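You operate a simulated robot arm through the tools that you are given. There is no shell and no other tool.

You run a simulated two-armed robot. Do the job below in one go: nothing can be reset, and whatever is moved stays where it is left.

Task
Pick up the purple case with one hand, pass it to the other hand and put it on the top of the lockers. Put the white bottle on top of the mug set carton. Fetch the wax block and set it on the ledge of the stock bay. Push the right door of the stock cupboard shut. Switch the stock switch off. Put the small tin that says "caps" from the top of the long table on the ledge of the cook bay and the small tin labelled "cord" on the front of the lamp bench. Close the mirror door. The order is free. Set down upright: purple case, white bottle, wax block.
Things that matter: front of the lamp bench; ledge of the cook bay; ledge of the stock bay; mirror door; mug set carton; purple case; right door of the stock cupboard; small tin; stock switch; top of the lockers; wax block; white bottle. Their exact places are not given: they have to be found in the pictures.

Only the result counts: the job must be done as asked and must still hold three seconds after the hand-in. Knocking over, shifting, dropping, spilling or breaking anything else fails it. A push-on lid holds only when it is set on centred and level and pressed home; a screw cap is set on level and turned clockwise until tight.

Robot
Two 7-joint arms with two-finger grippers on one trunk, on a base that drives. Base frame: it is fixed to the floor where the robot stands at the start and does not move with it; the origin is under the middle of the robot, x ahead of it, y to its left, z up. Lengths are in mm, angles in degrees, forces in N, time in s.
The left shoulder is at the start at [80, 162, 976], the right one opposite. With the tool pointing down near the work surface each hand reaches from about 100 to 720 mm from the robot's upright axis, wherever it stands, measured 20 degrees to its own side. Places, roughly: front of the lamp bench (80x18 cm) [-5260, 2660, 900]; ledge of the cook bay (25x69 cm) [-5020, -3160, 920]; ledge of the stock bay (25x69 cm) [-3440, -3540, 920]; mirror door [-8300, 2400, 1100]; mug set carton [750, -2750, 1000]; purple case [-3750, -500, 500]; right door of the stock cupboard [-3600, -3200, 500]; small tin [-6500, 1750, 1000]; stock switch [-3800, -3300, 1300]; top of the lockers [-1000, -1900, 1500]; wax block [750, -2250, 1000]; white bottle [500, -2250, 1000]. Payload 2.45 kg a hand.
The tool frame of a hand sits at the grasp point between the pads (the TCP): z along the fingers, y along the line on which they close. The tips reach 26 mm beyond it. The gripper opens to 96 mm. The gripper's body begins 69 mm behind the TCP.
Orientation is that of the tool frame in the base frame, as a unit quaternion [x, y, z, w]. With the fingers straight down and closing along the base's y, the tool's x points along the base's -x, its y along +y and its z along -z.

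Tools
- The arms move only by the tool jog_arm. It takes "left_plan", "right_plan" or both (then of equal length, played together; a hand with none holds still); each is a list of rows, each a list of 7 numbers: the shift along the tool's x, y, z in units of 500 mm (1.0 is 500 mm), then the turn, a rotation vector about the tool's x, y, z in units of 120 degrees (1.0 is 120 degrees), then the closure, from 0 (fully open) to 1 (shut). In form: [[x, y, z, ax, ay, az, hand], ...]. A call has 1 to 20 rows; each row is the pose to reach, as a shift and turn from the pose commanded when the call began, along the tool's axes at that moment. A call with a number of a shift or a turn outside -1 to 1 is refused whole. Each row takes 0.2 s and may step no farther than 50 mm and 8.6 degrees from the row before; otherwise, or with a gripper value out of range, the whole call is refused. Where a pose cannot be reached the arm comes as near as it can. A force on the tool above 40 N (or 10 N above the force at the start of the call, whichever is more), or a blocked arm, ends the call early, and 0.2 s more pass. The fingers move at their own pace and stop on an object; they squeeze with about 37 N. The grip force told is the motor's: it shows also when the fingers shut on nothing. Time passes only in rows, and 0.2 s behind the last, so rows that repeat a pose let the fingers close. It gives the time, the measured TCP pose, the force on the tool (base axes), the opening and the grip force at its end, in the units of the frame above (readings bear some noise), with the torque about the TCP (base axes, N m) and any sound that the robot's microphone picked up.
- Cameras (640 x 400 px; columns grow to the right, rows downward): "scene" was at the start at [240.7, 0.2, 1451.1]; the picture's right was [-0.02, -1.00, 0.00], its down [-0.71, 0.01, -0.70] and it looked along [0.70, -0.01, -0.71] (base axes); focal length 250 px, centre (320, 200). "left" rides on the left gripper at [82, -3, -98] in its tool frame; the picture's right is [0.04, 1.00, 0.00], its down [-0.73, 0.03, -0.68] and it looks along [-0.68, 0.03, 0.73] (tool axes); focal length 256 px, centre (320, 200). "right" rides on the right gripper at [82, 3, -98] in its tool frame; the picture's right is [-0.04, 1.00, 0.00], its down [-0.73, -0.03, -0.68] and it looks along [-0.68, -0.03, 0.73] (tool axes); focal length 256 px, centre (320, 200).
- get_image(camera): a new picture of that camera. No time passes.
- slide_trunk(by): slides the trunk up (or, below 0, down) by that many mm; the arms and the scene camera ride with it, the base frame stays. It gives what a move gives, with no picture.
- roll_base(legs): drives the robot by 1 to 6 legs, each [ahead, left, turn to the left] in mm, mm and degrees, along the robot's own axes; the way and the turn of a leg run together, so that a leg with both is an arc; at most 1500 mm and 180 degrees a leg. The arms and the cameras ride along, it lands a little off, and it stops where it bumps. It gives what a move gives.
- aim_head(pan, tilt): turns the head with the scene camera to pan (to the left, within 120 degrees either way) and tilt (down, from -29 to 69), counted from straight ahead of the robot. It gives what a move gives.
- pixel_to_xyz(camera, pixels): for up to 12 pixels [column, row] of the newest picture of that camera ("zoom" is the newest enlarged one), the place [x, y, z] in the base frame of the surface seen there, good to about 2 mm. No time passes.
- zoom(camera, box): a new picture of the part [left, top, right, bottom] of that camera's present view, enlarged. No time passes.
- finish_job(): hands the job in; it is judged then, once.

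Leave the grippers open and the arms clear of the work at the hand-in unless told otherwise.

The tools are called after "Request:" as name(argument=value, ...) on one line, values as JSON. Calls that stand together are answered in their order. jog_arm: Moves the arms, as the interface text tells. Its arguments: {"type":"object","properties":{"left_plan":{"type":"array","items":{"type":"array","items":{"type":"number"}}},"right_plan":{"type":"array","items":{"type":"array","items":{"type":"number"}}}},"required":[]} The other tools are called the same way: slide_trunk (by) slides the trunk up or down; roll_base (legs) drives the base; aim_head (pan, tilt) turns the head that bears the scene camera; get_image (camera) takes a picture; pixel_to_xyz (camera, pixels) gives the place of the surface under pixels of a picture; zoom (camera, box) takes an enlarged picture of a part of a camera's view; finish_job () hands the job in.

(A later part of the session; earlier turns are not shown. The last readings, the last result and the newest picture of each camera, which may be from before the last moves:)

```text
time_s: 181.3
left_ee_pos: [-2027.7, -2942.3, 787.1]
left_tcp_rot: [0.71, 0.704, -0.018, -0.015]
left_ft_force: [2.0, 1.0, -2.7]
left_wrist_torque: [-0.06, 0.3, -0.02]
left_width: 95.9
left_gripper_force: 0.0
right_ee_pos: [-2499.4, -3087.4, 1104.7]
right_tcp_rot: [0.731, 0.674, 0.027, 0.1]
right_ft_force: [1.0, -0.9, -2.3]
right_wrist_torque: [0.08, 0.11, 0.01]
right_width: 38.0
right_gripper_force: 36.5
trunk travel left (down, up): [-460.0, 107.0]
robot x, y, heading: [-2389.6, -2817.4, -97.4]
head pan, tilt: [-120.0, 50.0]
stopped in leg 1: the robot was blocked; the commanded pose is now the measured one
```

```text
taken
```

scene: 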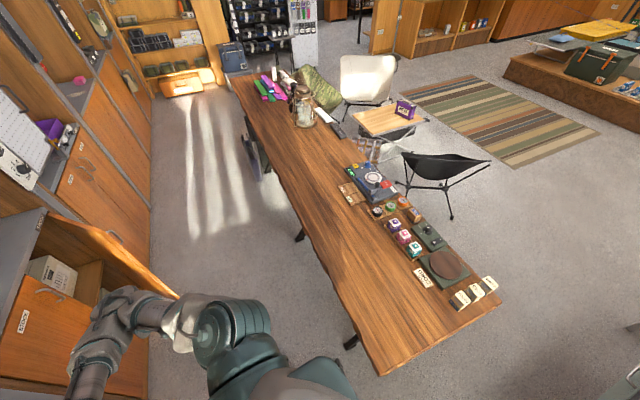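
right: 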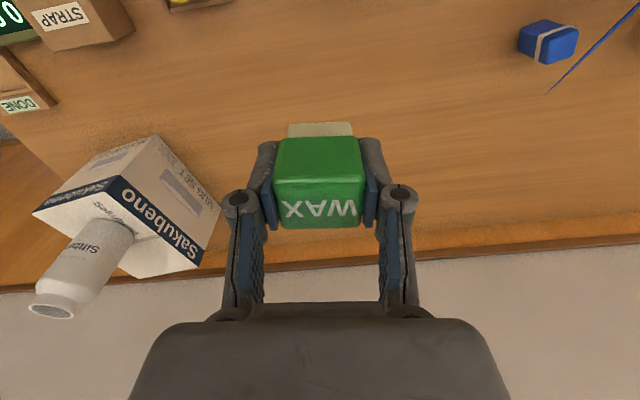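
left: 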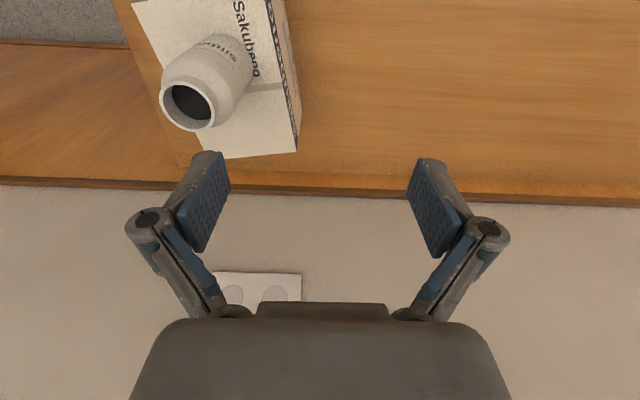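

Blocked again and the right hand's attitude changed, so the right arm may be touching something. I look at it from the head and the right wrist camera.

Request:
get_image(camera="right")

Request:
aim_head(pan=-40, tilt=60)

Request:
get_image(camera="scene")

```text
taken
```

right: 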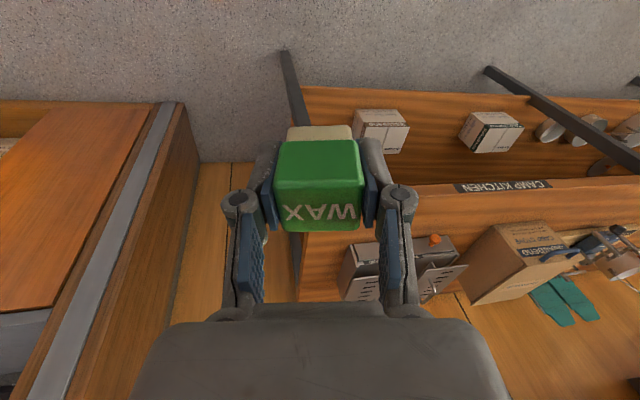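

```text
time_s: 182.8
left_ee_pos: [-1994.4, -2965.7, 791.9]
left_tcp_rot: [0.728, 0.686, -0.011, 0.01]
left_ft_force: [0.0, 0.2, 1.1]
left_wrist_torque: [0.0, -0.02, -0.02]
left_width: 96.0
left_gripper_force: 0.1
right_ee_pos: [-2536.9, -3107.8, 1103.2]
right_tcp_rot: [0.763, 0.644, -0.019, 0.046]
right_ft_force: [-0.3, 0.7, 0.4]
right_wrist_torque: [-0.02, 0.02, -0.04]
right_width: 38.4
right_gripper_force: 37.2
trunk travel left (down, up): [-460.0, 107.0]
robot x, y, heading: [-2395.7, -2819.6, -97.9]
head pan, tilt: [-40.0, 60.0]
```

```text
taken
```

scene: 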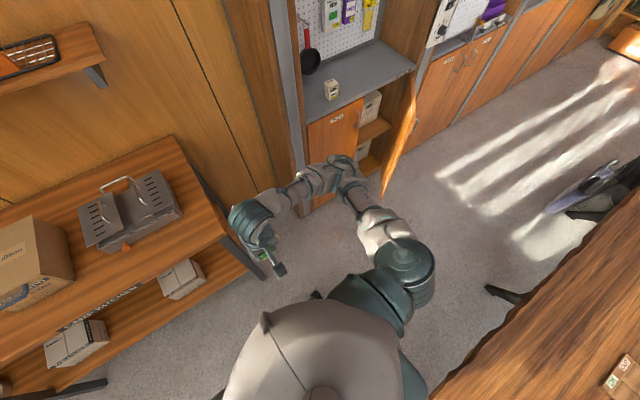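

I measure the elbow, the door's top edge and the table, to see whether they touch.

Request:
pixel_to_xyz(camera="scene", pixels=[[340, 160], [358, 190], [365, 175], [412, 100], [390, 175], [400, 130], [345, 105], [440, 370], [490, 290], [430, 270], [400, 240], [640, 200]])

Request:
jog_arm(right_plan=[[0, 0, 0, 0, 0, 0, 1], [0, 0, 0, 0, 0, 0, 1], [0, 0, 0, 0, 0, 0, 1], [0, 0, 0, 0, 0, 0, 1], [0, 0, 0, 0, 0, 0, 1]])

```text
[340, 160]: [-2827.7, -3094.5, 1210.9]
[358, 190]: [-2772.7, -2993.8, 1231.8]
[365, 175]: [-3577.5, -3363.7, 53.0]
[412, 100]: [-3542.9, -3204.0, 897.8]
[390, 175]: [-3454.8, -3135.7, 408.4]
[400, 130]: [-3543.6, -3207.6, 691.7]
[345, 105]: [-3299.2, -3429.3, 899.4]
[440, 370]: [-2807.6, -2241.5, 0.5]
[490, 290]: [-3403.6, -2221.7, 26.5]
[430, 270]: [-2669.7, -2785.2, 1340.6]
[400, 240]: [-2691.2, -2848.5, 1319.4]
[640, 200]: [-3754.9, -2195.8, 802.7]
```

```text
time_s: 184.2
left_ee_pos: [-1993.1, -2961.9, 798.7]
left_tcp_rot: [0.729, 0.684, -0.005, 0.016]
left_ft_force: [-0.1, 0.9, 1.1]
left_wrist_torque: [-0.05, -0.05, 0.01]
left_width: 96.1
left_gripper_force: 0.1
right_ee_pos: [-2535.3, -3099.6, 1105.0]
right_tcp_rot: [0.76, 0.647, -0.011, 0.057]
right_ft_force: [-0.4, 0.3, -0.3]
right_wrist_torque: [-0.03, 0.0, 0.03]
right_width: 38.4
right_gripper_force: 37.1
trunk travel left (down, up): [-460.0, 107.0]
robot x, y, heading: [-2385.0, -2818.5, -98.4]
head pan, tilt: [-40.0, 60.0]
stopped in row 5 (right hand): the arm was blocked; the commanded pose is now the measured one
```

The right arm got pushed out of its pose by the lean but still holds the wax. The base's rear needs more room from the table than I assumed. I drive forward (away from the island table) and square up with the bays.

Request:
roll_base(legs=[[130, 0, 0], [0, 0, -5]])

Request:
jog_arm(right_plan=[[0, 0, 0, 0, 0, 0, 1], [0, 0, 0, 0, 0, 0, 1], [0, 0, 0, 0, 0, 0, 1], [0, 0, 0, 0, 0, 0, 1], [0, 0, 0, 0, 0, 0, 1]])

Request:
get_image(camera="scene")

```text
time_s: 186.0
left_ee_pos: [-2008.1, -3127.0, 789.0]
left_tcp_rot: [0.76, 0.65, -0.011, 0.009]
left_ft_force: [-0.1, 0.1, 0.9]
left_wrist_torque: [-0.01, 0.06, -0.02]
left_width: 96.1
left_gripper_force: 0.1
right_ee_pos: [-2554.2, -3216.2, 1104.8]
right_tcp_rot: [0.787, 0.615, -0.017, 0.049]
right_ft_force: [1.6, 0.1, 0.8]
right_wrist_torque: [-0.01, 0.08, -0.01]
right_width: 38.7
right_gripper_force: 36.8
trunk travel left (down, up): [-460.0, 107.0]
robot x, y, heading: [-2399.0, -2946.7, -103.2]
head pan, tilt: [-40.0, 60.0]
```

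```text
time_s: 187.4
left_ee_pos: [-2045.5, -3120.0, 804.0]
left_tcp_rot: [0.76, 0.649, -0.002, 0.022]
left_ft_force: [0.6, 0.5, 0.0]
left_wrist_torque: [0.01, 0.06, 0.03]
left_width: 95.9
left_gripper_force: 0.0
right_ee_pos: [-2600.9, -3207.9, 1102.7]
right_tcp_rot: [0.788, 0.613, -0.006, 0.062]
right_ft_force: [0.5, 0.5, 0.6]
right_wrist_torque: [0.02, 0.05, -0.03]
right_width: 38.5
right_gripper_force: 36.9
trunk travel left (down, up): [-460.0, 107.0]
robot x, y, heading: [-2407.4, -2943.2, -103.5]
head pan, tilt: [-40.0, 60.0]
stopped in row 5 (right hand): the arm was blocked; the commanded pose is now the measured one
```

```text
taken
```

scene: 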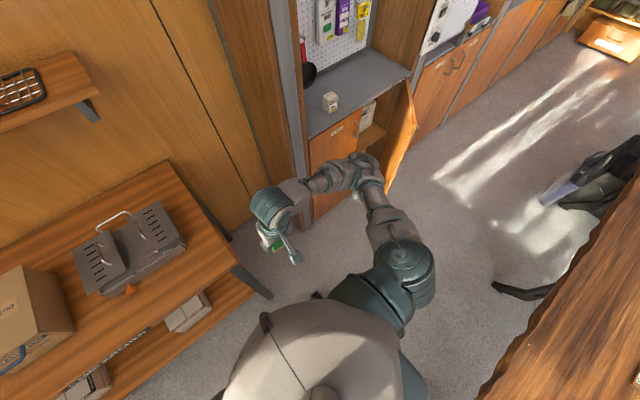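

The robot is still rocking. I wait for it to calm down.

Request:
jog_arm(left_plan=[[0, 0, 0, 0, 0, 0, 0], [0, 0, 0, 0, 0, 0, 0], [0, 0, 0, 0, 0, 0, 0], [0, 0, 0, 0, 0, 0, 0], [0, 0, 0, 0, 0, 0, 0], [0, 0, 0, 0, 0, 0, 0], [0, 0, 0, 0, 0, 0, 0], [0, 0, 0, 0, 0, 0, 0], [0, 0, 0, 0, 0, 0, 0], [0, 0, 0, 0, 0, 0, 0]])

Request:
jog_arm(left_plan=[[0, 0, 0, 0, 0, 0, 0], [0, 0, 0, 0, 0, 0, 0]])

Request:
jog_arm(left_plan=[[0, 0, 0, 0, 0, 0, 0], [0, 0, 0, 0, 0, 0, 0]])

```text
time_s: 189.6
left_ee_pos: [-2030.3, -3121.7, 797.0]
left_tcp_rot: [0.76, 0.65, -0.007, 0.015]
left_ft_force: [-0.5, 0.3, 0.2]
left_wrist_torque: [0.0, 0.01, -0.03]
left_width: 96.1
left_gripper_force: 0.0
right_ee_pos: [-2579.8, -3211.0, 1104.4]
right_tcp_rot: [0.788, 0.613, -0.012, 0.057]
right_ft_force: [0.9, 0.4, -0.4]
right_wrist_torque: [-0.03, 0.03, -0.01]
right_width: 38.3
right_gripper_force: 37.3
trunk travel left (down, up): [-460.0, 107.0]
robot x, y, heading: [-2406.8, -2948.3, -103.2]
head pan, tilt: [-40.0, 60.0]
```

```text
time_s: 190.2
left_ee_pos: [-2034.5, -3121.6, 800.3]
left_tcp_rot: [0.76, 0.649, -0.004, 0.019]
left_ft_force: [0.2, -0.1, 0.7]
left_wrist_torque: [0.03, 0.04, -0.01]
left_width: 96.0
left_gripper_force: 0.2
right_ee_pos: [-2588.1, -3211.4, 1103.1]
right_tcp_rot: [0.787, 0.614, -0.009, 0.058]
right_ft_force: [1.0, 0.3, -0.1]
right_wrist_torque: [-0.01, 0.07, 0.01]
right_width: 38.5
right_gripper_force: 37.1
trunk travel left (down, up): [-460.0, 107.0]
robot x, y, heading: [-2404.6, -2944.9, -103.5]
head pan, tilt: [-40.0, 60.0]
```

```text
time_s: 190.8
left_ee_pos: [-2067.2, -3112.9, 811.6]
left_tcp_rot: [0.76, 0.65, 0.004, 0.028]
left_ft_force: [-0.7, 0.2, -0.6]
left_wrist_torque: [0.03, -0.08, -0.03]
left_width: 95.9
left_gripper_force: 0.1
right_ee_pos: [-2626.9, -3199.4, 1098.7]
right_tcp_rot: [0.789, 0.611, 0.001, 0.069]
right_ft_force: [-0.7, 0.8, -1.5]
right_wrist_torque: [0.04, -0.08, 0.03]
right_width: 38.6
right_gripper_force: 37.1
trunk travel left (down, up): [-460.0, 107.0]
robot x, y, heading: [-2417.3, -2945.4, -103.4]
head pan, tilt: [-40.0, 60.0]
```

Still wobbling irregularly, as if a wheel stands on something. I look down around the base on both sides.

Request:
aim_head(pan=-110, tilt=69)

Request:
get_image(camera="scene")

Request:
aim_head(pan=110, tilt=69)

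Request:
get_image(camera="scene")

```text
time_s: 192.2
left_ee_pos: [-2022.6, -3124.4, 794.3]
left_tcp_rot: [0.76, 0.65, -0.008, 0.014]
left_ft_force: [-0.5, 0.0, 0.4]
left_wrist_torque: [0.01, 0.02, 0.0]
left_width: 96.2
left_gripper_force: 0.1
right_ee_pos: [-2570.8, -3214.5, 1106.1]
right_tcp_rot: [0.787, 0.615, -0.012, 0.054]
right_ft_force: [0.6, 0.2, -0.3]
right_wrist_torque: [0.02, 0.09, 0.01]
right_width: 38.4
right_gripper_force: 37.0
trunk travel left (down, up): [-460.0, 107.0]
robot x, y, heading: [-2402.5, -2947.2, -103.4]
head pan, tilt: [-110.0, 68.8]
```

```text
taken
```

scene: 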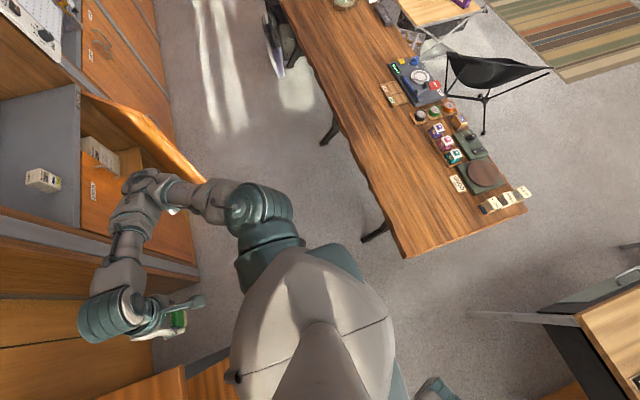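

```text
time_s: 195.3
left_ee_pos: [-2061.4, -3115.0, 807.7]
left_tcp_rot: [0.759, 0.65, 0.002, 0.026]
left_ft_force: [-0.4, 0.1, -0.2]
left_wrist_torque: [0.0, -0.09, 0.01]
left_width: 96.1
left_gripper_force: 0.0
right_ee_pos: [-2620.8, -3201.4, 1099.4]
right_tcp_rot: [0.788, 0.612, -0.001, 0.067]
right_ft_force: [-1.5, 0.3, -0.9]
right_wrist_torque: [0.0, -0.05, -0.02]
right_width: 38.3
right_gripper_force: 36.9
trunk travel left (down, up): [-460.0, 107.0]
robot x, y, heading: [-2412.5, -2937.4, -103.2]
head pan, tilt: [110.0, 68.8]
```

```text
taken
```

scene: 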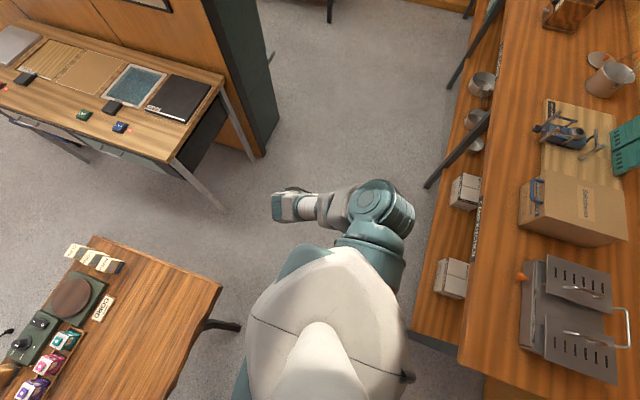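

I measure the bench corner, the bench's lower shelf and table leg positions in this view.

Request:
pixel_to_xyz(camera="scene", pixels=[[460, 360], [415, 330], [480, 100], [455, 290], [200, 325], [240, 327], [222, 285], [100, 240], [400, 375], [385, 260], [280, 210], [220, 205]])

Request:
jog_arm(left_plan=[[0, 0, 0, 0, 0, 0, 0]])

Request:
jog_arm(left_plan=[[0, 0, 0, 0, 0, 0, 0]])

Request:
jog_arm(left_plan=[[0, 0, 0, 0, 0, 0, 0]])

Request:
jog_arm(left_plan=[[0, 0, 0, 0, 0, 0, 0]])

Request:
jog_arm(left_plan=[[0, 0, 0, 0, 0, 0, 0]])

```text
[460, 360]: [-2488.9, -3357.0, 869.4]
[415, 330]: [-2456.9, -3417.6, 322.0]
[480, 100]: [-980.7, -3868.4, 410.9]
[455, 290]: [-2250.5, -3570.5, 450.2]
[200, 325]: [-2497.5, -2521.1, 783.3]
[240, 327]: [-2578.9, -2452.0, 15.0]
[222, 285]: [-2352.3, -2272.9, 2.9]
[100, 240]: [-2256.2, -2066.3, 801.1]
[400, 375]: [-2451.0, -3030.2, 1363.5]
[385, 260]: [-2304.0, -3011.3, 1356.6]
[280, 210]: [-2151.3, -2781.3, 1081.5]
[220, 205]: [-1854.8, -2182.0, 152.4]
```

```text
time_s: 195.8
left_ee_pos: [-2030.8, -3123.7, 797.1]
left_tcp_rot: [0.759, 0.65, -0.005, 0.017]
left_ft_force: [-0.1, 0.3, 0.7]
left_wrist_torque: [0.0, 0.06, 0.02]
left_width: 96.0
left_gripper_force: 0.0
right_ee_pos: [-2581.5, -3212.2, 1103.7]
right_tcp_rot: [0.787, 0.614, -0.01, 0.057]
right_ft_force: [0.2, 0.7, -0.1]
right_wrist_torque: [0.03, 0.05, -0.03]
right_width: 38.4
right_gripper_force: 37.4
trunk travel left (down, up): [-460.0, 107.0]
robot x, y, heading: [-2405.8, -2946.5, -103.5]
head pan, tilt: [110.0, 68.8]
```

```text
time_s: 196.2
left_ee_pos: [-2052.8, -3116.2, 805.4]
left_tcp_rot: [0.759, 0.65, -0.001, 0.024]
left_ft_force: [0.0, -0.1, -0.7]
left_wrist_torque: [-0.03, -0.03, 0.0]
left_width: 96.0
left_gripper_force: 0.0
right_ee_pos: [-2608.9, -3204.7, 1100.4]
right_tcp_rot: [0.789, 0.611, -0.005, 0.063]
right_ft_force: [0.2, 0.1, -1.2]
right_wrist_torque: [0.01, -0.03, -0.02]
right_width: 38.5
right_gripper_force: 37.0
trunk travel left (down, up): [-460.0, 107.0]
robot x, y, heading: [-2408.9, -2946.3, -103.4]
head pan, tilt: [110.0, 68.8]
```

```text
time_s: 196.6
left_ee_pos: [-2042.0, -3120.7, 802.3]
left_tcp_rot: [0.76, 0.65, -0.001, 0.021]
left_ft_force: [0.1, -0.4, -0.1]
left_wrist_torque: [-0.03, -0.02, -0.02]
left_width: 96.1
left_gripper_force: 0.1
right_ee_pos: [-2596.9, -3207.2, 1101.4]
right_tcp_rot: [0.788, 0.613, -0.007, 0.061]
right_ft_force: [0.0, -0.7, -1.1]
right_wrist_torque: [-0.04, 0.05, 0.0]
right_width: 38.3
right_gripper_force: 36.9
trunk travel left (down, up): [-460.0, 107.0]
robot x, y, heading: [-2406.0, -2945.8, -103.4]
head pan, tilt: [110.0, 68.8]
```

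```text
time_s: 196.9
left_ee_pos: [-2039.5, -3119.6, 799.0]
left_tcp_rot: [0.76, 0.65, -0.003, 0.018]
left_ft_force: [0.1, 1.1, 0.5]
left_wrist_torque: [0.0, 0.01, -0.01]
left_width: 96.0
left_gripper_force: 0.1
right_ee_pos: [-2592.3, -3208.4, 1103.3]
right_tcp_rot: [0.788, 0.612, -0.007, 0.059]
right_ft_force: [0.1, 0.8, 0.1]
right_wrist_torque: [0.0, 0.04, 0.03]
right_width: 38.3
right_gripper_force: 37.2
trunk travel left (down, up): [-460.0, 107.0]
robot x, y, heading: [-2408.4, -2946.1, -103.5]
head pan, tilt: [110.0, 68.8]
```

```text
time_s: 197.3
left_ee_pos: [-2053.2, -3116.8, 807.1]
left_tcp_rot: [0.76, 0.65, 0.0, 0.025]
left_ft_force: [-0.6, 0.4, 0.4]
left_wrist_torque: [-0.01, 0.0, 0.01]
left_width: 95.9
left_gripper_force: 0.2
right_ee_pos: [-2611.9, -3205.9, 1100.9]
right_tcp_rot: [0.788, 0.612, -0.002, 0.065]
right_ft_force: [-1.3, 0.0, -0.6]
right_wrist_torque: [0.01, -0.03, 0.02]
right_width: 38.6
right_gripper_force: 37.0
trunk travel left (down, up): [-460.0, 107.0]
robot x, y, heading: [-2408.5, -2948.2, -103.4]
head pan, tilt: [110.0, 68.8]
```

It's rocking from the wide head turns; I'll keep head moves small and lower the trunk to be steadier. The bench end is at (-2489,-3357) and the table foot at (-2579,-2452). I lower the trunk by 150.

Request:
slide_trunk(by=-150)

Request:
aim_head(pan=-30, tilt=30)

Request:
roll_base(legs=[[0, -400, 0]])

Request:
get_image(camera="scene")

```text
time_s: 199.1
left_ee_pos: [-2051.3, -3116.2, 656.2]
left_tcp_rot: [0.76, 0.65, 0.002, 0.026]
left_ft_force: [-1.2, 0.0, 0.6]
left_wrist_torque: [-0.04, -0.03, -0.01]
left_width: 96.1
left_gripper_force: 0.1
right_ee_pos: [-2609.9, -3206.0, 952.4]
right_tcp_rot: [0.788, 0.612, -0.003, 0.064]
right_ft_force: [-0.8, -0.3, -0.9]
right_wrist_torque: [-0.01, -0.06, -0.01]
right_width: 38.3
right_gripper_force: 36.8
trunk travel left (down, up): [-310.0, 257.0]
robot x, y, heading: [-2407.0, -2943.0, -103.6]
head pan, tilt: [110.0, 68.8]
```

```text
time_s: 201.3
left_ee_pos: [-2041.5, -3119.8, 651.6]
left_tcp_rot: [0.76, 0.65, -0.003, 0.02]
left_ft_force: [0.3, 0.1, 0.2]
left_wrist_torque: [-0.01, -0.02, -0.01]
left_width: 95.7
left_gripper_force: 0.0
right_ee_pos: [-2594.8, -3208.9, 953.3]
right_tcp_rot: [0.788, 0.613, -0.007, 0.061]
right_ft_force: [-0.2, -0.2, 0.2]
right_wrist_torque: [-0.02, 0.01, 0.03]
right_width: 38.4
right_gripper_force: 37.7
trunk travel left (down, up): [-310.0, 257.0]
robot x, y, heading: [-2411.0, -2944.6, -103.3]
head pan, tilt: [-30.0, 30.0]
```

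```text
time_s: 203.8
left_ee_pos: [-2435.2, -3023.1, 650.3]
left_tcp_rot: [0.756, 0.654, -0.003, 0.02]
left_ft_force: [0.1, 0.8, 0.2]
left_wrist_torque: [0.02, 0.01, -0.01]
left_width: 95.9
left_gripper_force: 0.0
right_ee_pos: [-2987.6, -3118.1, 953.4]
right_tcp_rot: [0.785, 0.616, -0.006, 0.059]
right_ft_force: [0.7, 0.6, -0.3]
right_wrist_torque: [0.01, 0.05, 0.03]
right_width: 38.4
right_gripper_force: 36.9
trunk travel left (down, up): [-310.0, 257.0]
robot x, y, heading: [-2801.6, -2852.2, -102.6]
head pan, tilt: [-30.0, 30.0]
```

```text
taken
```

scene: 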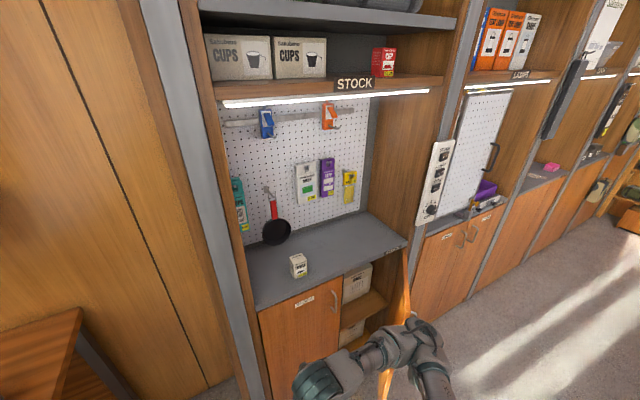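

The STOCK bay is in view: ledge with a small box at (298,265), open right door at (400,340), a switch panel at (436,180). I zoom in on the panel and the ledge.

Request:
zoom(camera="scene", box=[400, 130, 480, 230])

Request:
zoom(camera="scene", box=[230, 200, 430, 340])

Request:
pixel_to_xyz(camera="scene", pixels=[[436, 150], [430, 212], [298, 262], [260, 300], [400, 240], [255, 245], [370, 215], [405, 260], [400, 330], [340, 300], [250, 310], [340, 250]])

```text
4.00 times, centred on (440, 180) of scene
```

zoom: 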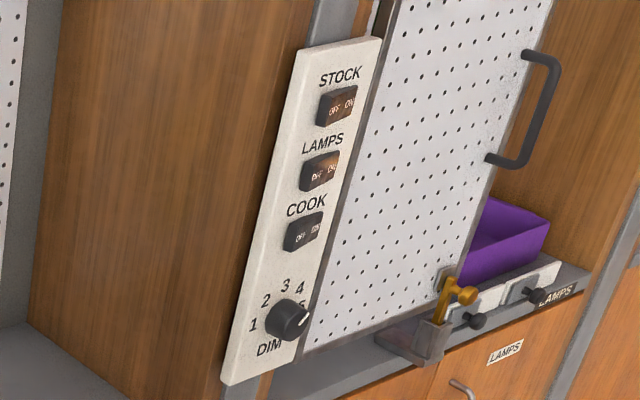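

```text
2.86 times, centred on (330, 270) of scene
```

zoom: 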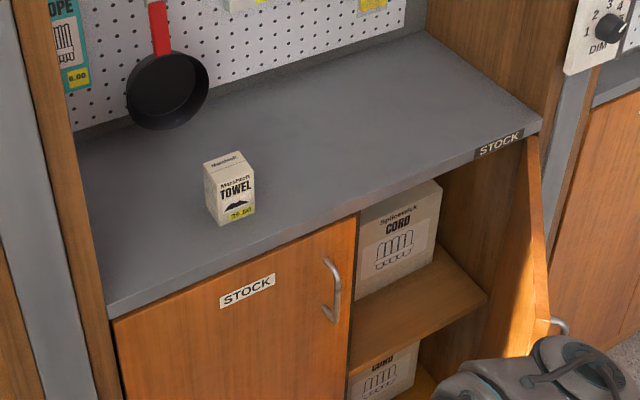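

```text
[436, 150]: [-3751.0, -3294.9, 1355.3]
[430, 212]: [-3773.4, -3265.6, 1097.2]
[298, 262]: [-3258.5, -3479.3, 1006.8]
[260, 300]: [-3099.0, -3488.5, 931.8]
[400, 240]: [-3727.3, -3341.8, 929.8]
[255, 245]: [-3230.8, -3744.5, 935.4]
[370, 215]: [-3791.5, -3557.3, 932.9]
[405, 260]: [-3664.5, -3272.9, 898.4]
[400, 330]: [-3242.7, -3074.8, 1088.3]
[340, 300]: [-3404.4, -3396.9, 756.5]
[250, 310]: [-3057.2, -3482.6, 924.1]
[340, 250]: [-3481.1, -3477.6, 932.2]
```

The ledge's top is at z≈932; a "TOWEL" box stands on its left part. I'll put the wax right of it, at about (-3435,-3490). I raise the trunk by 80, drive right 257 and square up; then straighten the hand that holds the wax.

Request:
slide_trunk(by=80)

Request:
roll_base(legs=[[0, -257, -0.8]])

Request:
jog_arm(right_plan=[[-0.02, 0, 0, 0.01, 0.006, 0, 1], [-0.05, 0, 0, 0.02, 0.012, 0, 1], [-0.09, 0, 0, 0.03, 0.018, 0, 1], [-0.13, 0, 0, 0.04, 0.024, 0, 1], [-0.16, 0, 0, 0.046, 0.028, 0, 1], [-0.18, 0, 0, 0.046, 0.028, 0, 1], [-0.18, 0, 0, 0.046, 0.028, 0, 1], [-0.18, 0, 0, 0.046, 0.028, 0, 1]])

Request:
get_image(camera="scene")

```text
time_s: 205.0
left_ee_pos: [-2440.5, -3022.1, 733.8]
left_tcp_rot: [0.756, 0.654, -0.001, 0.022]
left_ft_force: [0.2, 0.7, 0.1]
left_wrist_torque: [0.0, 0.01, 0.05]
left_width: 95.9
left_gripper_force: 0.1
right_ee_pos: [-2994.1, -3117.5, 1032.2]
right_tcp_rot: [0.784, 0.617, -0.005, 0.062]
right_ft_force: [0.0, 0.3, -0.6]
right_wrist_torque: [0.02, -0.02, -0.02]
right_width: 38.2
right_gripper_force: 36.4
trunk travel left (down, up): [-390.0, 177.0]
robot x, y, heading: [-2803.1, -2851.8, -102.9]
head pan, tilt: [-30.0, 30.0]
```

```text
time_s: 206.9
left_ee_pos: [-2688.2, -2968.0, 731.6]
left_tcp_rot: [0.759, 0.65, -0.002, 0.019]
left_ft_force: [0.5, 0.3, -0.3]
left_wrist_torque: [0.01, 0.03, -0.01]
left_width: 95.9
left_gripper_force: 0.1
right_ee_pos: [-3243.3, -3058.1, 1031.8]
right_tcp_rot: [0.788, 0.613, -0.007, 0.059]
right_ft_force: [-0.2, 0.8, -0.1]
right_wrist_torque: [0.02, 0.04, 0.02]
right_width: 38.5
right_gripper_force: 36.6
trunk travel left (down, up): [-390.0, 177.0]
robot x, y, heading: [-3055.1, -2796.0, -103.4]
head pan, tilt: [-30.0, 30.0]
```

```text
time_s: 208.7
left_ee_pos: [-2687.5, -2968.7, 731.9]
left_tcp_rot: [0.759, 0.65, -0.004, 0.021]
left_ft_force: [0.0, 0.4, 0.3]
left_wrist_torque: [-0.03, 0.01, -0.02]
left_width: 95.8
left_gripper_force: 0.0
right_ee_pos: [-3266.6, -3145.9, 1042.1]
right_tcp_rot: [0.789, 0.614, -0.014, 0.005]
right_ft_force: [0.1, 0.0, -0.1]
right_wrist_torque: [0.01, 0.01, -0.02]
right_width: 38.3
right_gripper_force: 36.5
trunk travel left (down, up): [-390.0, 177.0]
robot x, y, heading: [-3057.7, -2796.0, -103.3]
head pan, tilt: [-30.0, 30.0]
```

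```text
taken
```

scene: 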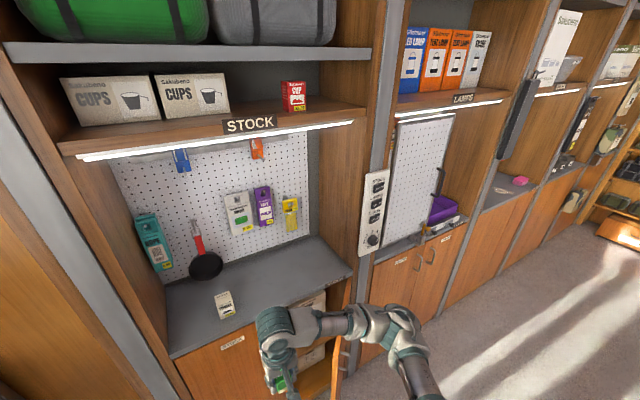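

The hand is straight again. I check the height of the shelf above the ledge before reaching in, and drive 155 nearer.

Request:
pixel_to_xyz(camera="scene", pixels=[[220, 140], [100, 157], [340, 122], [250, 127], [225, 305], [340, 275], [374, 215], [376, 190], [378, 180], [372, 240], [335, 360], [345, 330]])

Request:
roll_base(legs=[[155, 0, 0]])

Request:
jog_arm(right_plan=[[0, 0, 0, 0, 0, 0, 1], [0, 0, 0, 0, 0, 0, 1], [0, 0, 0, 0, 0, 0, 1], [0, 0, 0, 0, 0, 0, 1], [0, 0, 0, 0, 0, 0, 1], [0, 0, 0, 0, 0, 0, 1]])

Request:
get_image(camera="scene")

Request:
get_image(camera="right")

```text
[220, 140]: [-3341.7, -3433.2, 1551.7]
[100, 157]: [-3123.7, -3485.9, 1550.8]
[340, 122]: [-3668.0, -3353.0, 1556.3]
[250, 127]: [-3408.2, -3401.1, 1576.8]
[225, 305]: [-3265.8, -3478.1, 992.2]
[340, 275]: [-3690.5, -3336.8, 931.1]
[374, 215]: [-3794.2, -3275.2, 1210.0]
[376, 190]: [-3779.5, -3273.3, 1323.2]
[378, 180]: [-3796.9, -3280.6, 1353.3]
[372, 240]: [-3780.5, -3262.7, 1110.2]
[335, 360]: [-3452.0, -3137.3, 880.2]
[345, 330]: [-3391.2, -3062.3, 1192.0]
```

```text
time_s: 210.1
left_ee_pos: [-2727.6, -3117.7, 733.3]
left_tcp_rot: [0.759, 0.651, -0.003, 0.021]
left_ft_force: [0.5, 0.1, 0.3]
left_wrist_torque: [0.03, 0.02, -0.01]
left_width: 96.0
left_gripper_force: 0.0
right_ee_pos: [-3303.9, -3295.5, 1040.8]
right_tcp_rot: [0.789, 0.614, -0.013, 0.004]
right_ft_force: [-0.6, -1.1, -1.0]
right_wrist_torque: [0.0, -0.02, 0.02]
right_width: 38.7
right_gripper_force: 36.6
trunk travel left (down, up): [-390.0, 177.0]
robot x, y, heading: [-3093.7, -2945.7, -103.2]
head pan, tilt: [-30.0, 30.0]
```

```text
time_s: 211.5
left_ee_pos: [-2727.2, -3117.4, 731.5]
left_tcp_rot: [0.759, 0.651, -0.003, 0.021]
left_ft_force: [-0.3, 0.7, 0.0]
left_wrist_torque: [0.0, -0.01, 0.0]
left_width: 96.1
left_gripper_force: 0.1
right_ee_pos: [-3303.7, -3296.2, 1040.7]
right_tcp_rot: [0.789, 0.614, -0.012, 0.004]
right_ft_force: [-0.1, 0.5, -0.5]
right_wrist_torque: [-0.01, 0.01, -0.02]
right_width: 38.4
right_gripper_force: 37.2
trunk travel left (down, up): [-390.0, 177.0]
robot x, y, heading: [-3097.4, -2943.4, -103.3]
head pan, tilt: [-30.0, 30.0]
```

```text
taken
```

scene: 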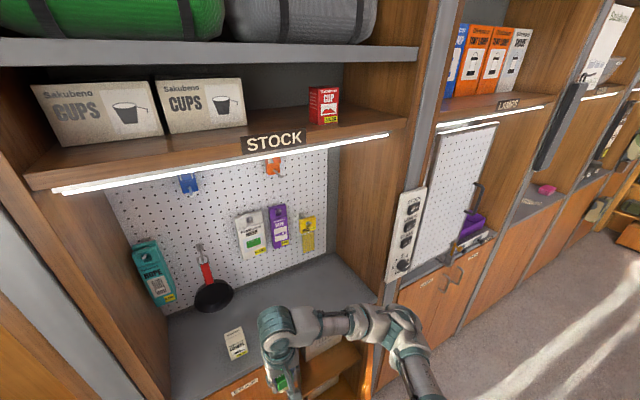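

```text
taken
```

right: 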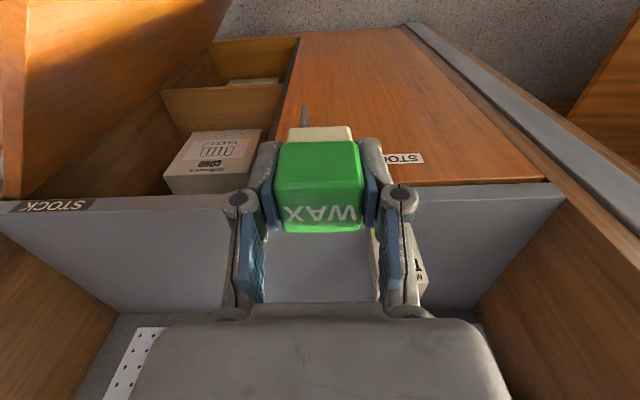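

There's ample height (shelf light at z≈1550). I move the wax right 78 and forward 220, over the ledge right of the towel box.

Request:
jog_arm(right_plan=[[0, -0.02, 0, 0, 0, 0, 1], [0, -0.06, 0, 0, 0, 0, 1], [-0.01, -0.11, 0, 0, 0, 0, 1], [-0.04, -0.15, 0, 0, 0, 0, 1], [-0.08, -0.157, 0, 0, 0, 0, 1], [-0.14, -0.157, 0, 0, 0, 0, 1], [-0.2, -0.157, 0, 0, 0, 0, 1], [-0.26, -0.157, 0, 0, 0, 0, 1], [-0.32, -0.157, 0, 0, 0, 0, 1], [-0.37, -0.157, 0, 0, 0, 0, 1], [-0.41, -0.157, 0, 0, 0, 0, 1], [-0.43, -0.157, 0, 0, 0, 0, 1], [-0.44, -0.157, 0, 0, 0, 0, 1], [-0.44, -0.157, 0, 0, 0, 0, 1], [-0.44, -0.157, 0, 0, 0, 0, 1], [-0.44, -0.157, 0, 0, 0, 0, 1]])

Request:
get_image(camera="scene")

Request:
get_image(camera="right")

```text
time_s: 214.9
left_ee_pos: [-2727.1, -3117.3, 733.2]
left_tcp_rot: [0.759, 0.651, -0.002, 0.021]
left_ft_force: [-1.3, 0.1, -0.2]
left_wrist_torque: [-0.04, -0.02, 0.01]
left_width: 95.8
left_gripper_force: 0.1
right_ee_pos: [-3432.2, -3491.5, 1047.6]
right_tcp_rot: [0.789, 0.614, -0.013, 0.004]
right_ft_force: [1.0, -0.5, -1.4]
right_wrist_torque: [0.02, 0.02, -0.01]
right_width: 38.3
right_gripper_force: 37.1
trunk travel left (down, up): [-390.0, 177.0]
robot x, y, heading: [-3092.1, -2944.6, -103.3]
head pan, tilt: [-30.0, 30.0]
```

```text
taken
```

scene: 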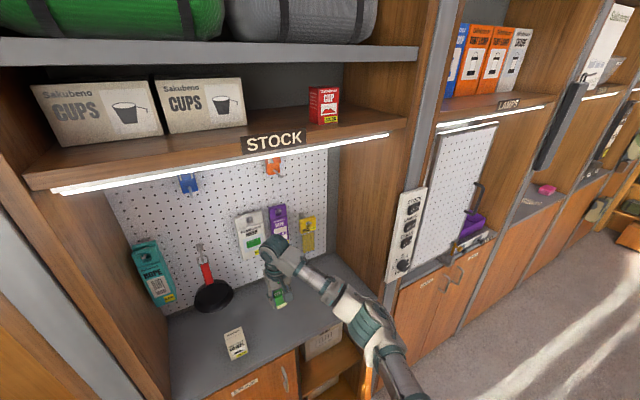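

```text
taken
```

right: 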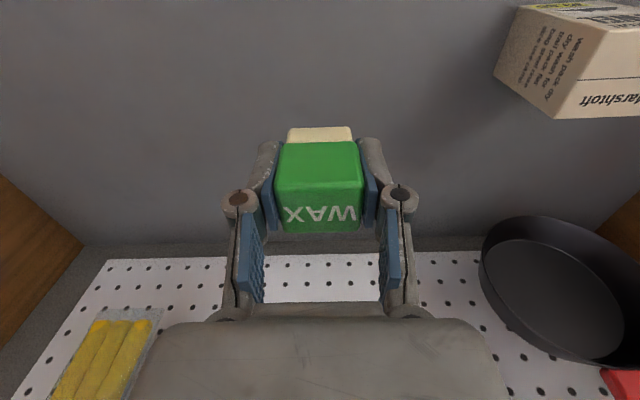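

Over the free place on the ledge. I lower by 70 mm, then in tiny steps until contact.

Request:
jog_arm(right_plan=[[0, 0, 0.01, 0, 0, 0, 1], [0, 0, 0.03, 0, 0, 0, 1], [0, 0, 0.055, 0, 0, 0, 1], [0, 0, 0.08, 0, 0, 0, 1], [0, 0, 0.105, 0, 0, 0, 1], [0, 0, 0.125, 0, 0, 0, 1], [0, 0, 0.138, 0, 0, 0, 1], [0, 0, 0.144, 0, 0, 0, 1], [0, 0, 0.144, 0, 0, 0, 1], [0, 0, 0.144, 0, 0, 0, 1], [0, 0, 0.144, 0, 0, 0, 1]])

Request:
jog_arm(right_plan=[[0, 0, 0.002, 0, 0, 0, 1], [0, 0, 0.004, 0, 0, 0, 1], [0, 0, 0.006, 0, 0, 0, 1]])

Request:
get_image(camera="right")

```text
time_s: 217.3
left_ee_pos: [-2727.6, -3117.7, 732.5]
left_tcp_rot: [0.759, 0.651, -0.003, 0.02]
left_ft_force: [-0.3, 0.2, -0.5]
left_wrist_torque: [0.01, 0.01, 0.0]
left_width: 96.1
left_gripper_force: 0.0
right_ee_pos: [-3434.5, -3492.6, 975.8]
right_tcp_rot: [0.789, 0.614, -0.013, 0.004]
right_ft_force: [-0.3, 0.1, -1.7]
right_wrist_torque: [0.0, 0.0, 0.0]
right_width: 38.2
right_gripper_force: 37.1
trunk travel left (down, up): [-390.0, 177.0]
robot x, y, heading: [-3095.7, -2942.3, -103.4]
head pan, tilt: [-30.0, 30.0]
```

```text
time_s: 218.1
left_ee_pos: [-2726.2, -3118.1, 732.8]
left_tcp_rot: [0.759, 0.651, -0.002, 0.02]
left_ft_force: [0.6, -0.2, -1.0]
left_wrist_torque: [-0.02, -0.02, -0.01]
left_width: 96.0
left_gripper_force: 0.2
right_ee_pos: [-3434.9, -3491.2, 972.4]
right_tcp_rot: [0.789, 0.615, -0.013, 0.005]
right_ft_force: [0.2, -0.4, -0.7]
right_wrist_torque: [0.02, -0.02, -0.02]
right_width: 38.2
right_gripper_force: 37.5
trunk travel left (down, up): [-390.0, 177.0]
robot x, y, heading: [-3094.4, -2943.9, -103.5]
head pan, tilt: [-30.0, 30.0]
```

```text
taken
```

right: 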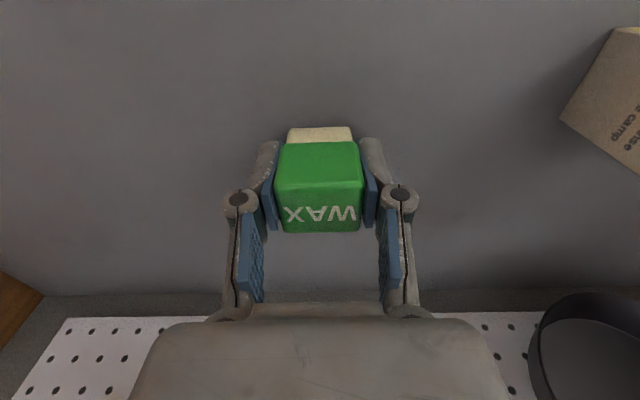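

Not touching yet. A few more small steps.

Request:
jog_arm(right_plan=[[0, 0, 0.002, 0, 0, 0, 1], [0, 0, 0.004, 0, 0, 0, 1], [0, 0, 0.006, 0, 0, 0, 1]])

Request:
jog_arm(right_plan=[[0, 0, 0.002, 0, 0, 0, 1], [0, 0, 0.004, 0, 0, 0, 1]])

```text
time_s: 218.9
left_ee_pos: [-2727.4, -3117.8, 732.8]
left_tcp_rot: [0.759, 0.651, -0.002, 0.02]
left_ft_force: [-0.2, 0.0, -0.4]
left_wrist_torque: [0.0, 0.0, -0.01]
left_width: 95.9
left_gripper_force: 0.1
right_ee_pos: [-3435.1, -3491.3, 968.1]
right_tcp_rot: [0.789, 0.614, -0.013, 0.004]
right_ft_force: [0.3, -0.3, -1.2]
right_wrist_torque: [0.04, -0.02, 0.0]
right_width: 38.3
right_gripper_force: 37.2
trunk travel left (down, up): [-390.0, 177.0]
robot x, y, heading: [-3089.9, -2941.8, -103.3]
head pan, tilt: [-30.0, 30.0]
```

```text
time_s: 219.5
left_ee_pos: [-2726.0, -3118.4, 730.6]
left_tcp_rot: [0.759, 0.651, -0.003, 0.021]
left_ft_force: [-0.2, 0.0, 0.1]
left_wrist_torque: [0.02, 0.0, 0.01]
left_width: 96.2
left_gripper_force: 0.2
right_ee_pos: [-3435.6, -3492.8, 967.4]
right_tcp_rot: [0.79, 0.614, -0.013, 0.004]
right_ft_force: [0.2, 0.1, 0.6]
right_wrist_torque: [-0.05, -0.05, -0.01]
right_width: 38.5
right_gripper_force: 37.2
trunk travel left (down, up): [-390.0, 177.0]
robot x, y, heading: [-3090.7, -2945.2, -103.2]
head pan, tilt: [-30.0, 30.0]
```

Request:
jog_arm(right_plan=[[0, 0, 0.002, 0, 0, 0, 1], [0, 0, 0.003, 0, 0, 0, 1]])

```text
time_s: 220.1
left_ee_pos: [-2726.3, -3117.6, 732.6]
left_tcp_rot: [0.759, 0.65, -0.003, 0.02]
left_ft_force: [0.1, 0.0, -0.1]
left_wrist_torque: [0.02, -0.01, -0.02]
left_width: 96.1
left_gripper_force: 0.0
right_ee_pos: [-3434.7, -3490.6, 967.8]
right_tcp_rot: [0.79, 0.613, -0.014, 0.006]
right_ft_force: [-1.4, -2.1, 10.6]
right_wrist_torque: [-0.23, 0.01, -0.05]
right_width: 38.4
right_gripper_force: 36.8
trunk travel left (down, up): [-390.0, 177.0]
robot x, y, heading: [-3092.1, -2945.3, -103.6]
head pan, tilt: [-30.0, 30.0]
```

Contact with 10 N: the wax block stands on the ledge. I open gently and lift off.

Request:
jog_arm(right_plan=[[0, 0, 0, 0, 0, 0, 0.57], [0, 0, 0, 0, 0, 0, 0.54], [0, 0, 0, 0, 0, 0, 0.48], [0, 0, 0, 0, 0, 0, 0.35], [0, 0, 0, 0, 0, 0, 0.2], [0, 0, 0, 0, 0, 0, 0.1], [0, 0, 0, 0, 0, 0, 0.1]])

Request:
jog_arm(right_plan=[[0, 0, -0.01, 0, 0, 0, 0.1], [0, 0, -0.03, 0, 0, 0, 0.1], [0, 0, -0.06, 0, 0, 0, 0.1], [0, 0, -0.1, 0, 0, 0, 0.1], [0, 0, -0.13, 0, 0, 0, 0.1], [0, 0, -0.15, 0, 0, 0, 0.1]])

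Request:
get_image(camera="right")

Request:
get_image(camera="scene")

```text
time_s: 221.7
left_ee_pos: [-2726.8, -3118.0, 732.8]
left_tcp_rot: [0.759, 0.651, -0.003, 0.02]
left_ft_force: [-0.6, -0.5, 1.0]
left_wrist_torque: [-0.04, -0.03, 0.0]
left_width: 96.1
left_gripper_force: 0.1
right_ee_pos: [-3434.2, -3492.1, 965.6]
right_tcp_rot: [0.789, 0.614, -0.013, 0.005]
right_ft_force: [0.8, 0.6, 0.2]
right_wrist_torque: [0.01, 0.0, 0.01]
right_width: 86.2
right_gripper_force: 0.1
trunk travel left (down, up): [-390.0, 177.0]
robot x, y, heading: [-3094.6, -2943.6, -103.6]
head pan, tilt: [-30.0, 30.0]
```

```text
time_s: 223.1
left_ee_pos: [-2727.4, -3118.6, 731.9]
left_tcp_rot: [0.759, 0.651, -0.003, 0.021]
left_ft_force: [-0.1, -0.2, -0.2]
left_wrist_torque: [0.0, 0.01, -0.05]
left_width: 95.8
left_gripper_force: 0.0
right_ee_pos: [-3434.3, -3490.4, 1039.9]
right_tcp_rot: [0.79, 0.614, -0.012, 0.005]
right_ft_force: [0.4, 0.3, -0.5]
right_wrist_torque: [0.02, 0.0, -0.02]
right_width: 86.5
right_gripper_force: 0.0
trunk travel left (down, up): [-390.0, 177.0]
robot x, y, heading: [-3094.1, -2948.7, -103.4]
head pan, tilt: [-30.0, 30.0]
```

```text
taken
```

right: 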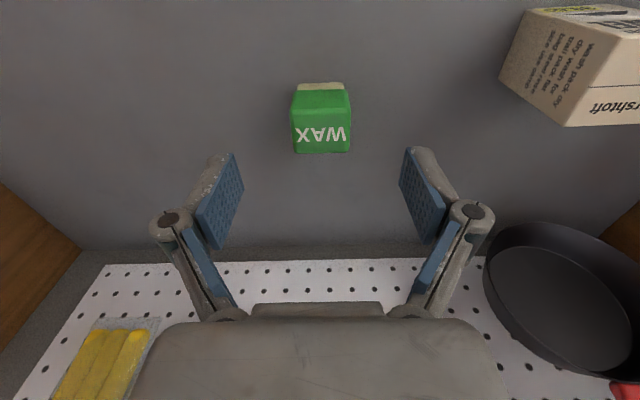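

```text
taken
```

scene: 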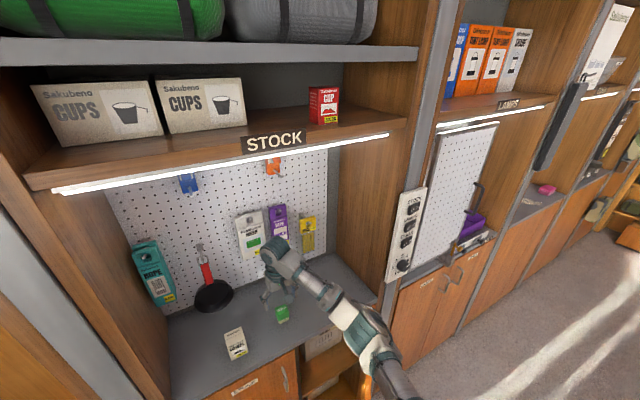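

The wax block stands upright on the ledge. I retract the right hand back out of the bay and then view the open door.

Request:
jog_arm(right_plan=[[0.02, 0, 0, 0, 0, 0, 0.1], [0.06, 0, 0, 0, 0, 0, 0.1], [0.12, 0, 0, 0, 0, 0, 0.1], [0.18, 0, 0, 0, 0, 0, 0.1], [0.25, 0, 0, 0, 0, 0, 0.1], [0.32, 0, 0, 0, 0, 0, 0.1], [0.38, 0, 0, 0, 0, 0, 0.1], [0.42, 0.02, 0, 0, 0, 0, 0.1], [0.44, 0.05, 0, 0, 0, 0, 0.1], [0.44, 0.08, 0, 0, 0, 0, 0.1]])

Request:
roll_base(legs=[[-150, 0, 0], [0, -330, 0]])

Request:
aim_head(pan=0, tilt=50)

Request:
get_image(camera="scene")

```text
time_s: 225.3
left_ee_pos: [-2726.9, -3118.4, 732.7]
left_tcp_rot: [0.759, 0.651, -0.003, 0.02]
left_ft_force: [-0.2, 0.2, 0.1]
left_wrist_torque: [-0.01, -0.01, 0.0]
left_width: 96.1
left_gripper_force: 0.0
right_ee_pos: [-3343.3, -3286.8, 1033.9]
right_tcp_rot: [0.79, 0.614, -0.012, 0.004]
right_ft_force: [0.7, 0.6, -0.5]
right_wrist_torque: [0.0, 0.02, -0.02]
right_width: 86.5
right_gripper_force: 0.1
trunk travel left (down, up): [-390.0, 177.0]
robot x, y, heading: [-3091.4, -2944.1, -103.4]
head pan, tilt: [-30.0, 30.0]
```

```text
time_s: 228.4
left_ee_pos: [-2992.6, -2899.7, 726.1]
left_tcp_rot: [0.76, 0.65, -0.008, 0.014]
left_ft_force: [-0.2, -0.3, 0.7]
left_wrist_torque: [-0.02, 0.03, 0.03]
left_width: 96.0
left_gripper_force: 0.0
right_ee_pos: [-3604.6, -3066.3, 1036.7]
right_tcp_rot: [0.79, 0.613, -0.017, -0.001]
right_ft_force: [0.1, -0.3, 1.5]
right_wrist_torque: [0.01, 0.01, 0.04]
right_width: 86.3
right_gripper_force: 0.0
trunk travel left (down, up): [-390.0, 177.0]
robot x, y, heading: [-3373.4, -2719.6, -103.8]
head pan, tilt: [-30.0, 30.0]
```

```text
time_s: 229.4
left_ee_pos: [-2995.3, -2899.1, 728.8]
left_tcp_rot: [0.761, 0.649, -0.005, 0.018]
left_ft_force: [0.0, 0.7, 0.1]
left_wrist_torque: [0.01, 0.0, 0.0]
left_width: 95.9
left_gripper_force: 0.0
right_ee_pos: [-3609.6, -3065.4, 1037.6]
right_tcp_rot: [0.79, 0.613, -0.015, 0.002]
right_ft_force: [0.7, 0.0, -0.4]
right_wrist_torque: [0.02, 0.08, 0.02]
right_width: 86.3
right_gripper_force: 0.0
trunk travel left (down, up): [-390.0, 177.0]
robot x, y, heading: [-3368.8, -2717.3, -103.5]
head pan, tilt: [0.0, 50.0]
```

```text
taken
```

scene: 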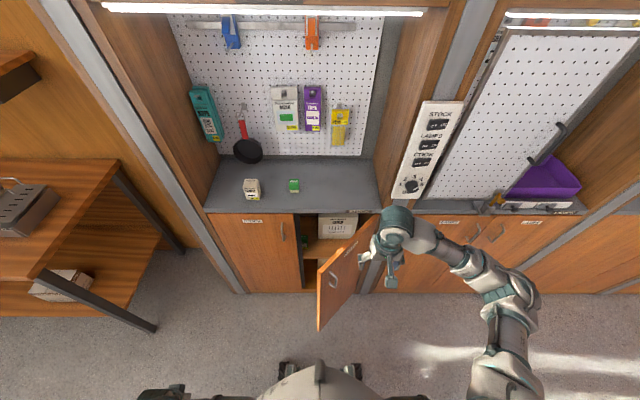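

Now I see the open right door with its outer face and handle toward me: free edge at about (320,290), hinge near (372,250). I zoom in and measure it.

Request:
zoom(camera="scene", box=[280, 190, 420, 340])

Request:
pixel_to_xyz(camera="zoom", pixels=[[215, 200], [225, 230], [290, 160], [300, 200], [210, 330], [250, 290], [170, 90], [215, 250], [330, 110], [340, 60], [250, 215], [260, 180]])

```text
2.67 times, centred on (350, 265) of scene
```

zoom: 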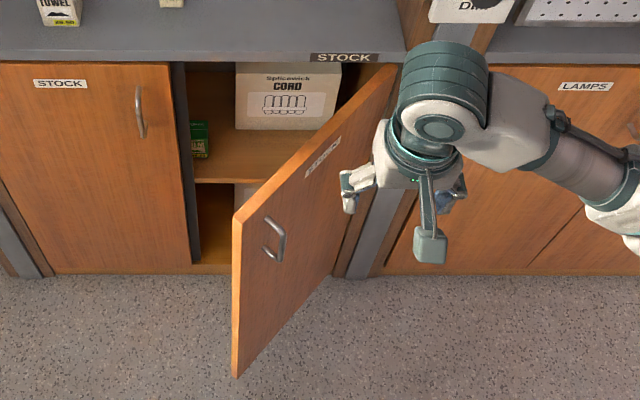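

```text
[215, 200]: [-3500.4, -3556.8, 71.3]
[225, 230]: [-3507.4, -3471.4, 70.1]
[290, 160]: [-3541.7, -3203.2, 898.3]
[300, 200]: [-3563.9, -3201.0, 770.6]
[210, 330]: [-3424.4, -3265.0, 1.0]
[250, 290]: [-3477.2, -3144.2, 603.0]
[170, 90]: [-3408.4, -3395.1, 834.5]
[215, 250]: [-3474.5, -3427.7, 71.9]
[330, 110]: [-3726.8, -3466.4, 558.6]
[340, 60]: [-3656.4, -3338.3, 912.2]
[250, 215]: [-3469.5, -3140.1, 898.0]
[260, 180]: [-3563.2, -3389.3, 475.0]
```

The door is about 55° open, hinge at its right side, top at z≈898. I'll push its outer face with the closed right hand along an arc. First I shift the base 115 left and 70 forward for better reach.

Request:
roll_base(legs=[[0, 115, 0], [70, 0, 0]])

Request:
jog_arm(right_plan=[[0, 0, 0, 0, 0, 0, 1], [0, 0, 0, 0, 0, 0, 1], [0, 0, 0, 0, 0, 0, 1], [0, 0, 0, 0, 0, 0, 1], [0, 0, 0, 0, 0, 0, 1], [0, 0, 0, 0, 0, 0, 1], [0, 0, 0, 0, 0, 0, 1]])

```text
time_s: 231.2
left_ee_pos: [-2876.3, -2994.2, 721.5]
left_tcp_rot: [0.756, 0.654, -0.011, 0.013]
left_ft_force: [2.9, 1.9, 0.9]
left_wrist_torque: [-0.19, 0.16, -0.02]
left_width: 96.1
left_gripper_force: 0.0
right_ee_pos: [-3483.3, -3165.3, 1039.7]
right_tcp_rot: [0.785, 0.619, -0.023, -0.003]
right_ft_force: [3.4, -0.4, -1.0]
right_wrist_torque: [0.08, 0.26, 0.02]
right_width: 86.3
right_gripper_force: 0.0
trunk travel left (down, up): [-390.0, 177.0]
robot x, y, heading: [-3269.3, -2821.9, -103.0]
head pan, tilt: [0.0, 50.0]
```

```text
time_s: 233.0
left_ee_pos: [-2885.0, -2996.1, 735.3]
left_tcp_rot: [0.755, 0.655, 0.001, 0.025]
left_ft_force: [0.6, 0.1, 0.3]
left_wrist_torque: [-0.04, 0.04, 0.0]
left_width: 96.1
left_gripper_force: 0.1
right_ee_pos: [-3499.7, -3168.1, 1037.6]
right_tcp_rot: [0.782, 0.623, -0.012, 0.009]
right_ft_force: [-0.4, -0.5, 0.4]
right_wrist_torque: [0.01, 0.0, 0.04]
right_width: 0.0
right_gripper_force: 28.6
trunk travel left (down, up): [-390.0, 177.0]
robot x, y, heading: [-3254.5, -2826.4, -103.0]
head pan, tilt: [0.0, 50.0]
stopped in row 7 (right hand): the arm was blocked; the commanded pose is now the measured one
```

I move the closed right hand to the outer side of the door (right/front of it), then lower it to z≈830.

Request:
jog_arm(right_plan=[[0.02, -0.03, 0, 0, 0, 0, 1], [0.05, -0.08, 0, 0, 0, 0, 1], [0.085, -0.13, 0, 0, 0, 0, 1], [0.105, -0.17, 0.01, 0, 0, 0, 1], [0.114, -0.182, 0.04, 0, 0, 0, 1], [0.114, -0.182, 0.09, 0, 0, 0, 1], [0.114, -0.182, 0.15, 0, 0, 0, 1], [0.114, -0.182, 0.22, 0, 0, 0, 1], [0.114, -0.182, 0.29, 0, 0, 0, 1], [0.114, -0.182, 0.35, 0, 0, 0, 1], [0.114, -0.182, 0.39, 0, 0, 0, 1], [0.114, -0.182, 0.414, 0, 0, 0, 1], [0.114, -0.182, 0.414, 0, 0, 0, 1], [0.114, -0.182, 0.414, 0, 0, 0, 1]])

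Request:
get_image(camera="scene")

Request:
get_image(camera="right")

```text
time_s: 236.0
left_ee_pos: [-2908.5, -2990.5, 744.4]
left_tcp_rot: [0.755, 0.655, 0.008, 0.034]
left_ft_force: [-0.7, -0.4, -0.4]
left_wrist_torque: [0.01, -0.1, -0.02]
left_width: 96.1
left_gripper_force: 0.1
right_ee_pos: [-3604.1, -3093.2, 819.3]
right_tcp_rot: [0.784, 0.62, -0.005, 0.017]
right_ft_force: [-1.9, 0.1, 0.1]
right_wrist_torque: [-0.08, -0.11, 0.01]
right_width: 0.1
right_gripper_force: 28.4
trunk travel left (down, up): [-390.0, 177.0]
robot x, y, heading: [-3257.1, -2828.5, -103.0]
head pan, tilt: [0.0, 50.0]
```

```text
taken
```

scene: 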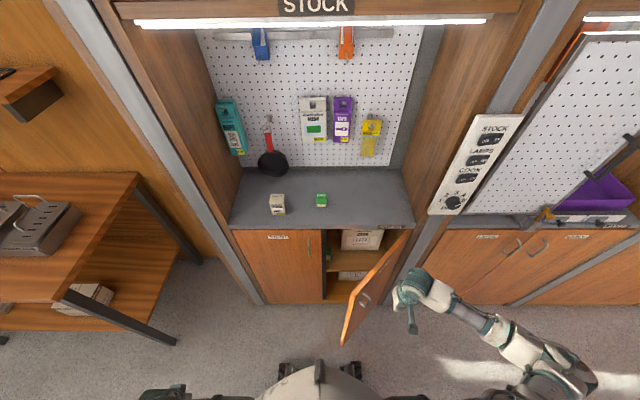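

```text
taken
```

right: 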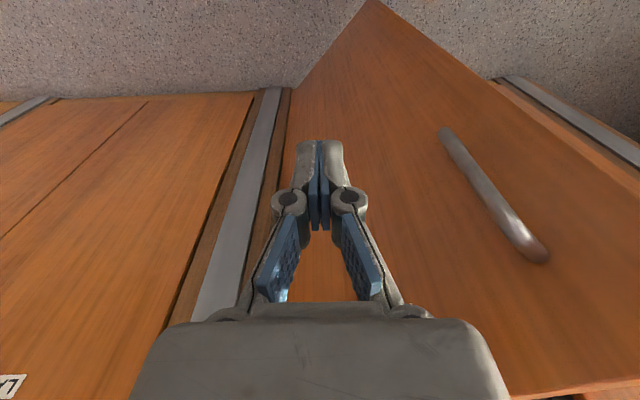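

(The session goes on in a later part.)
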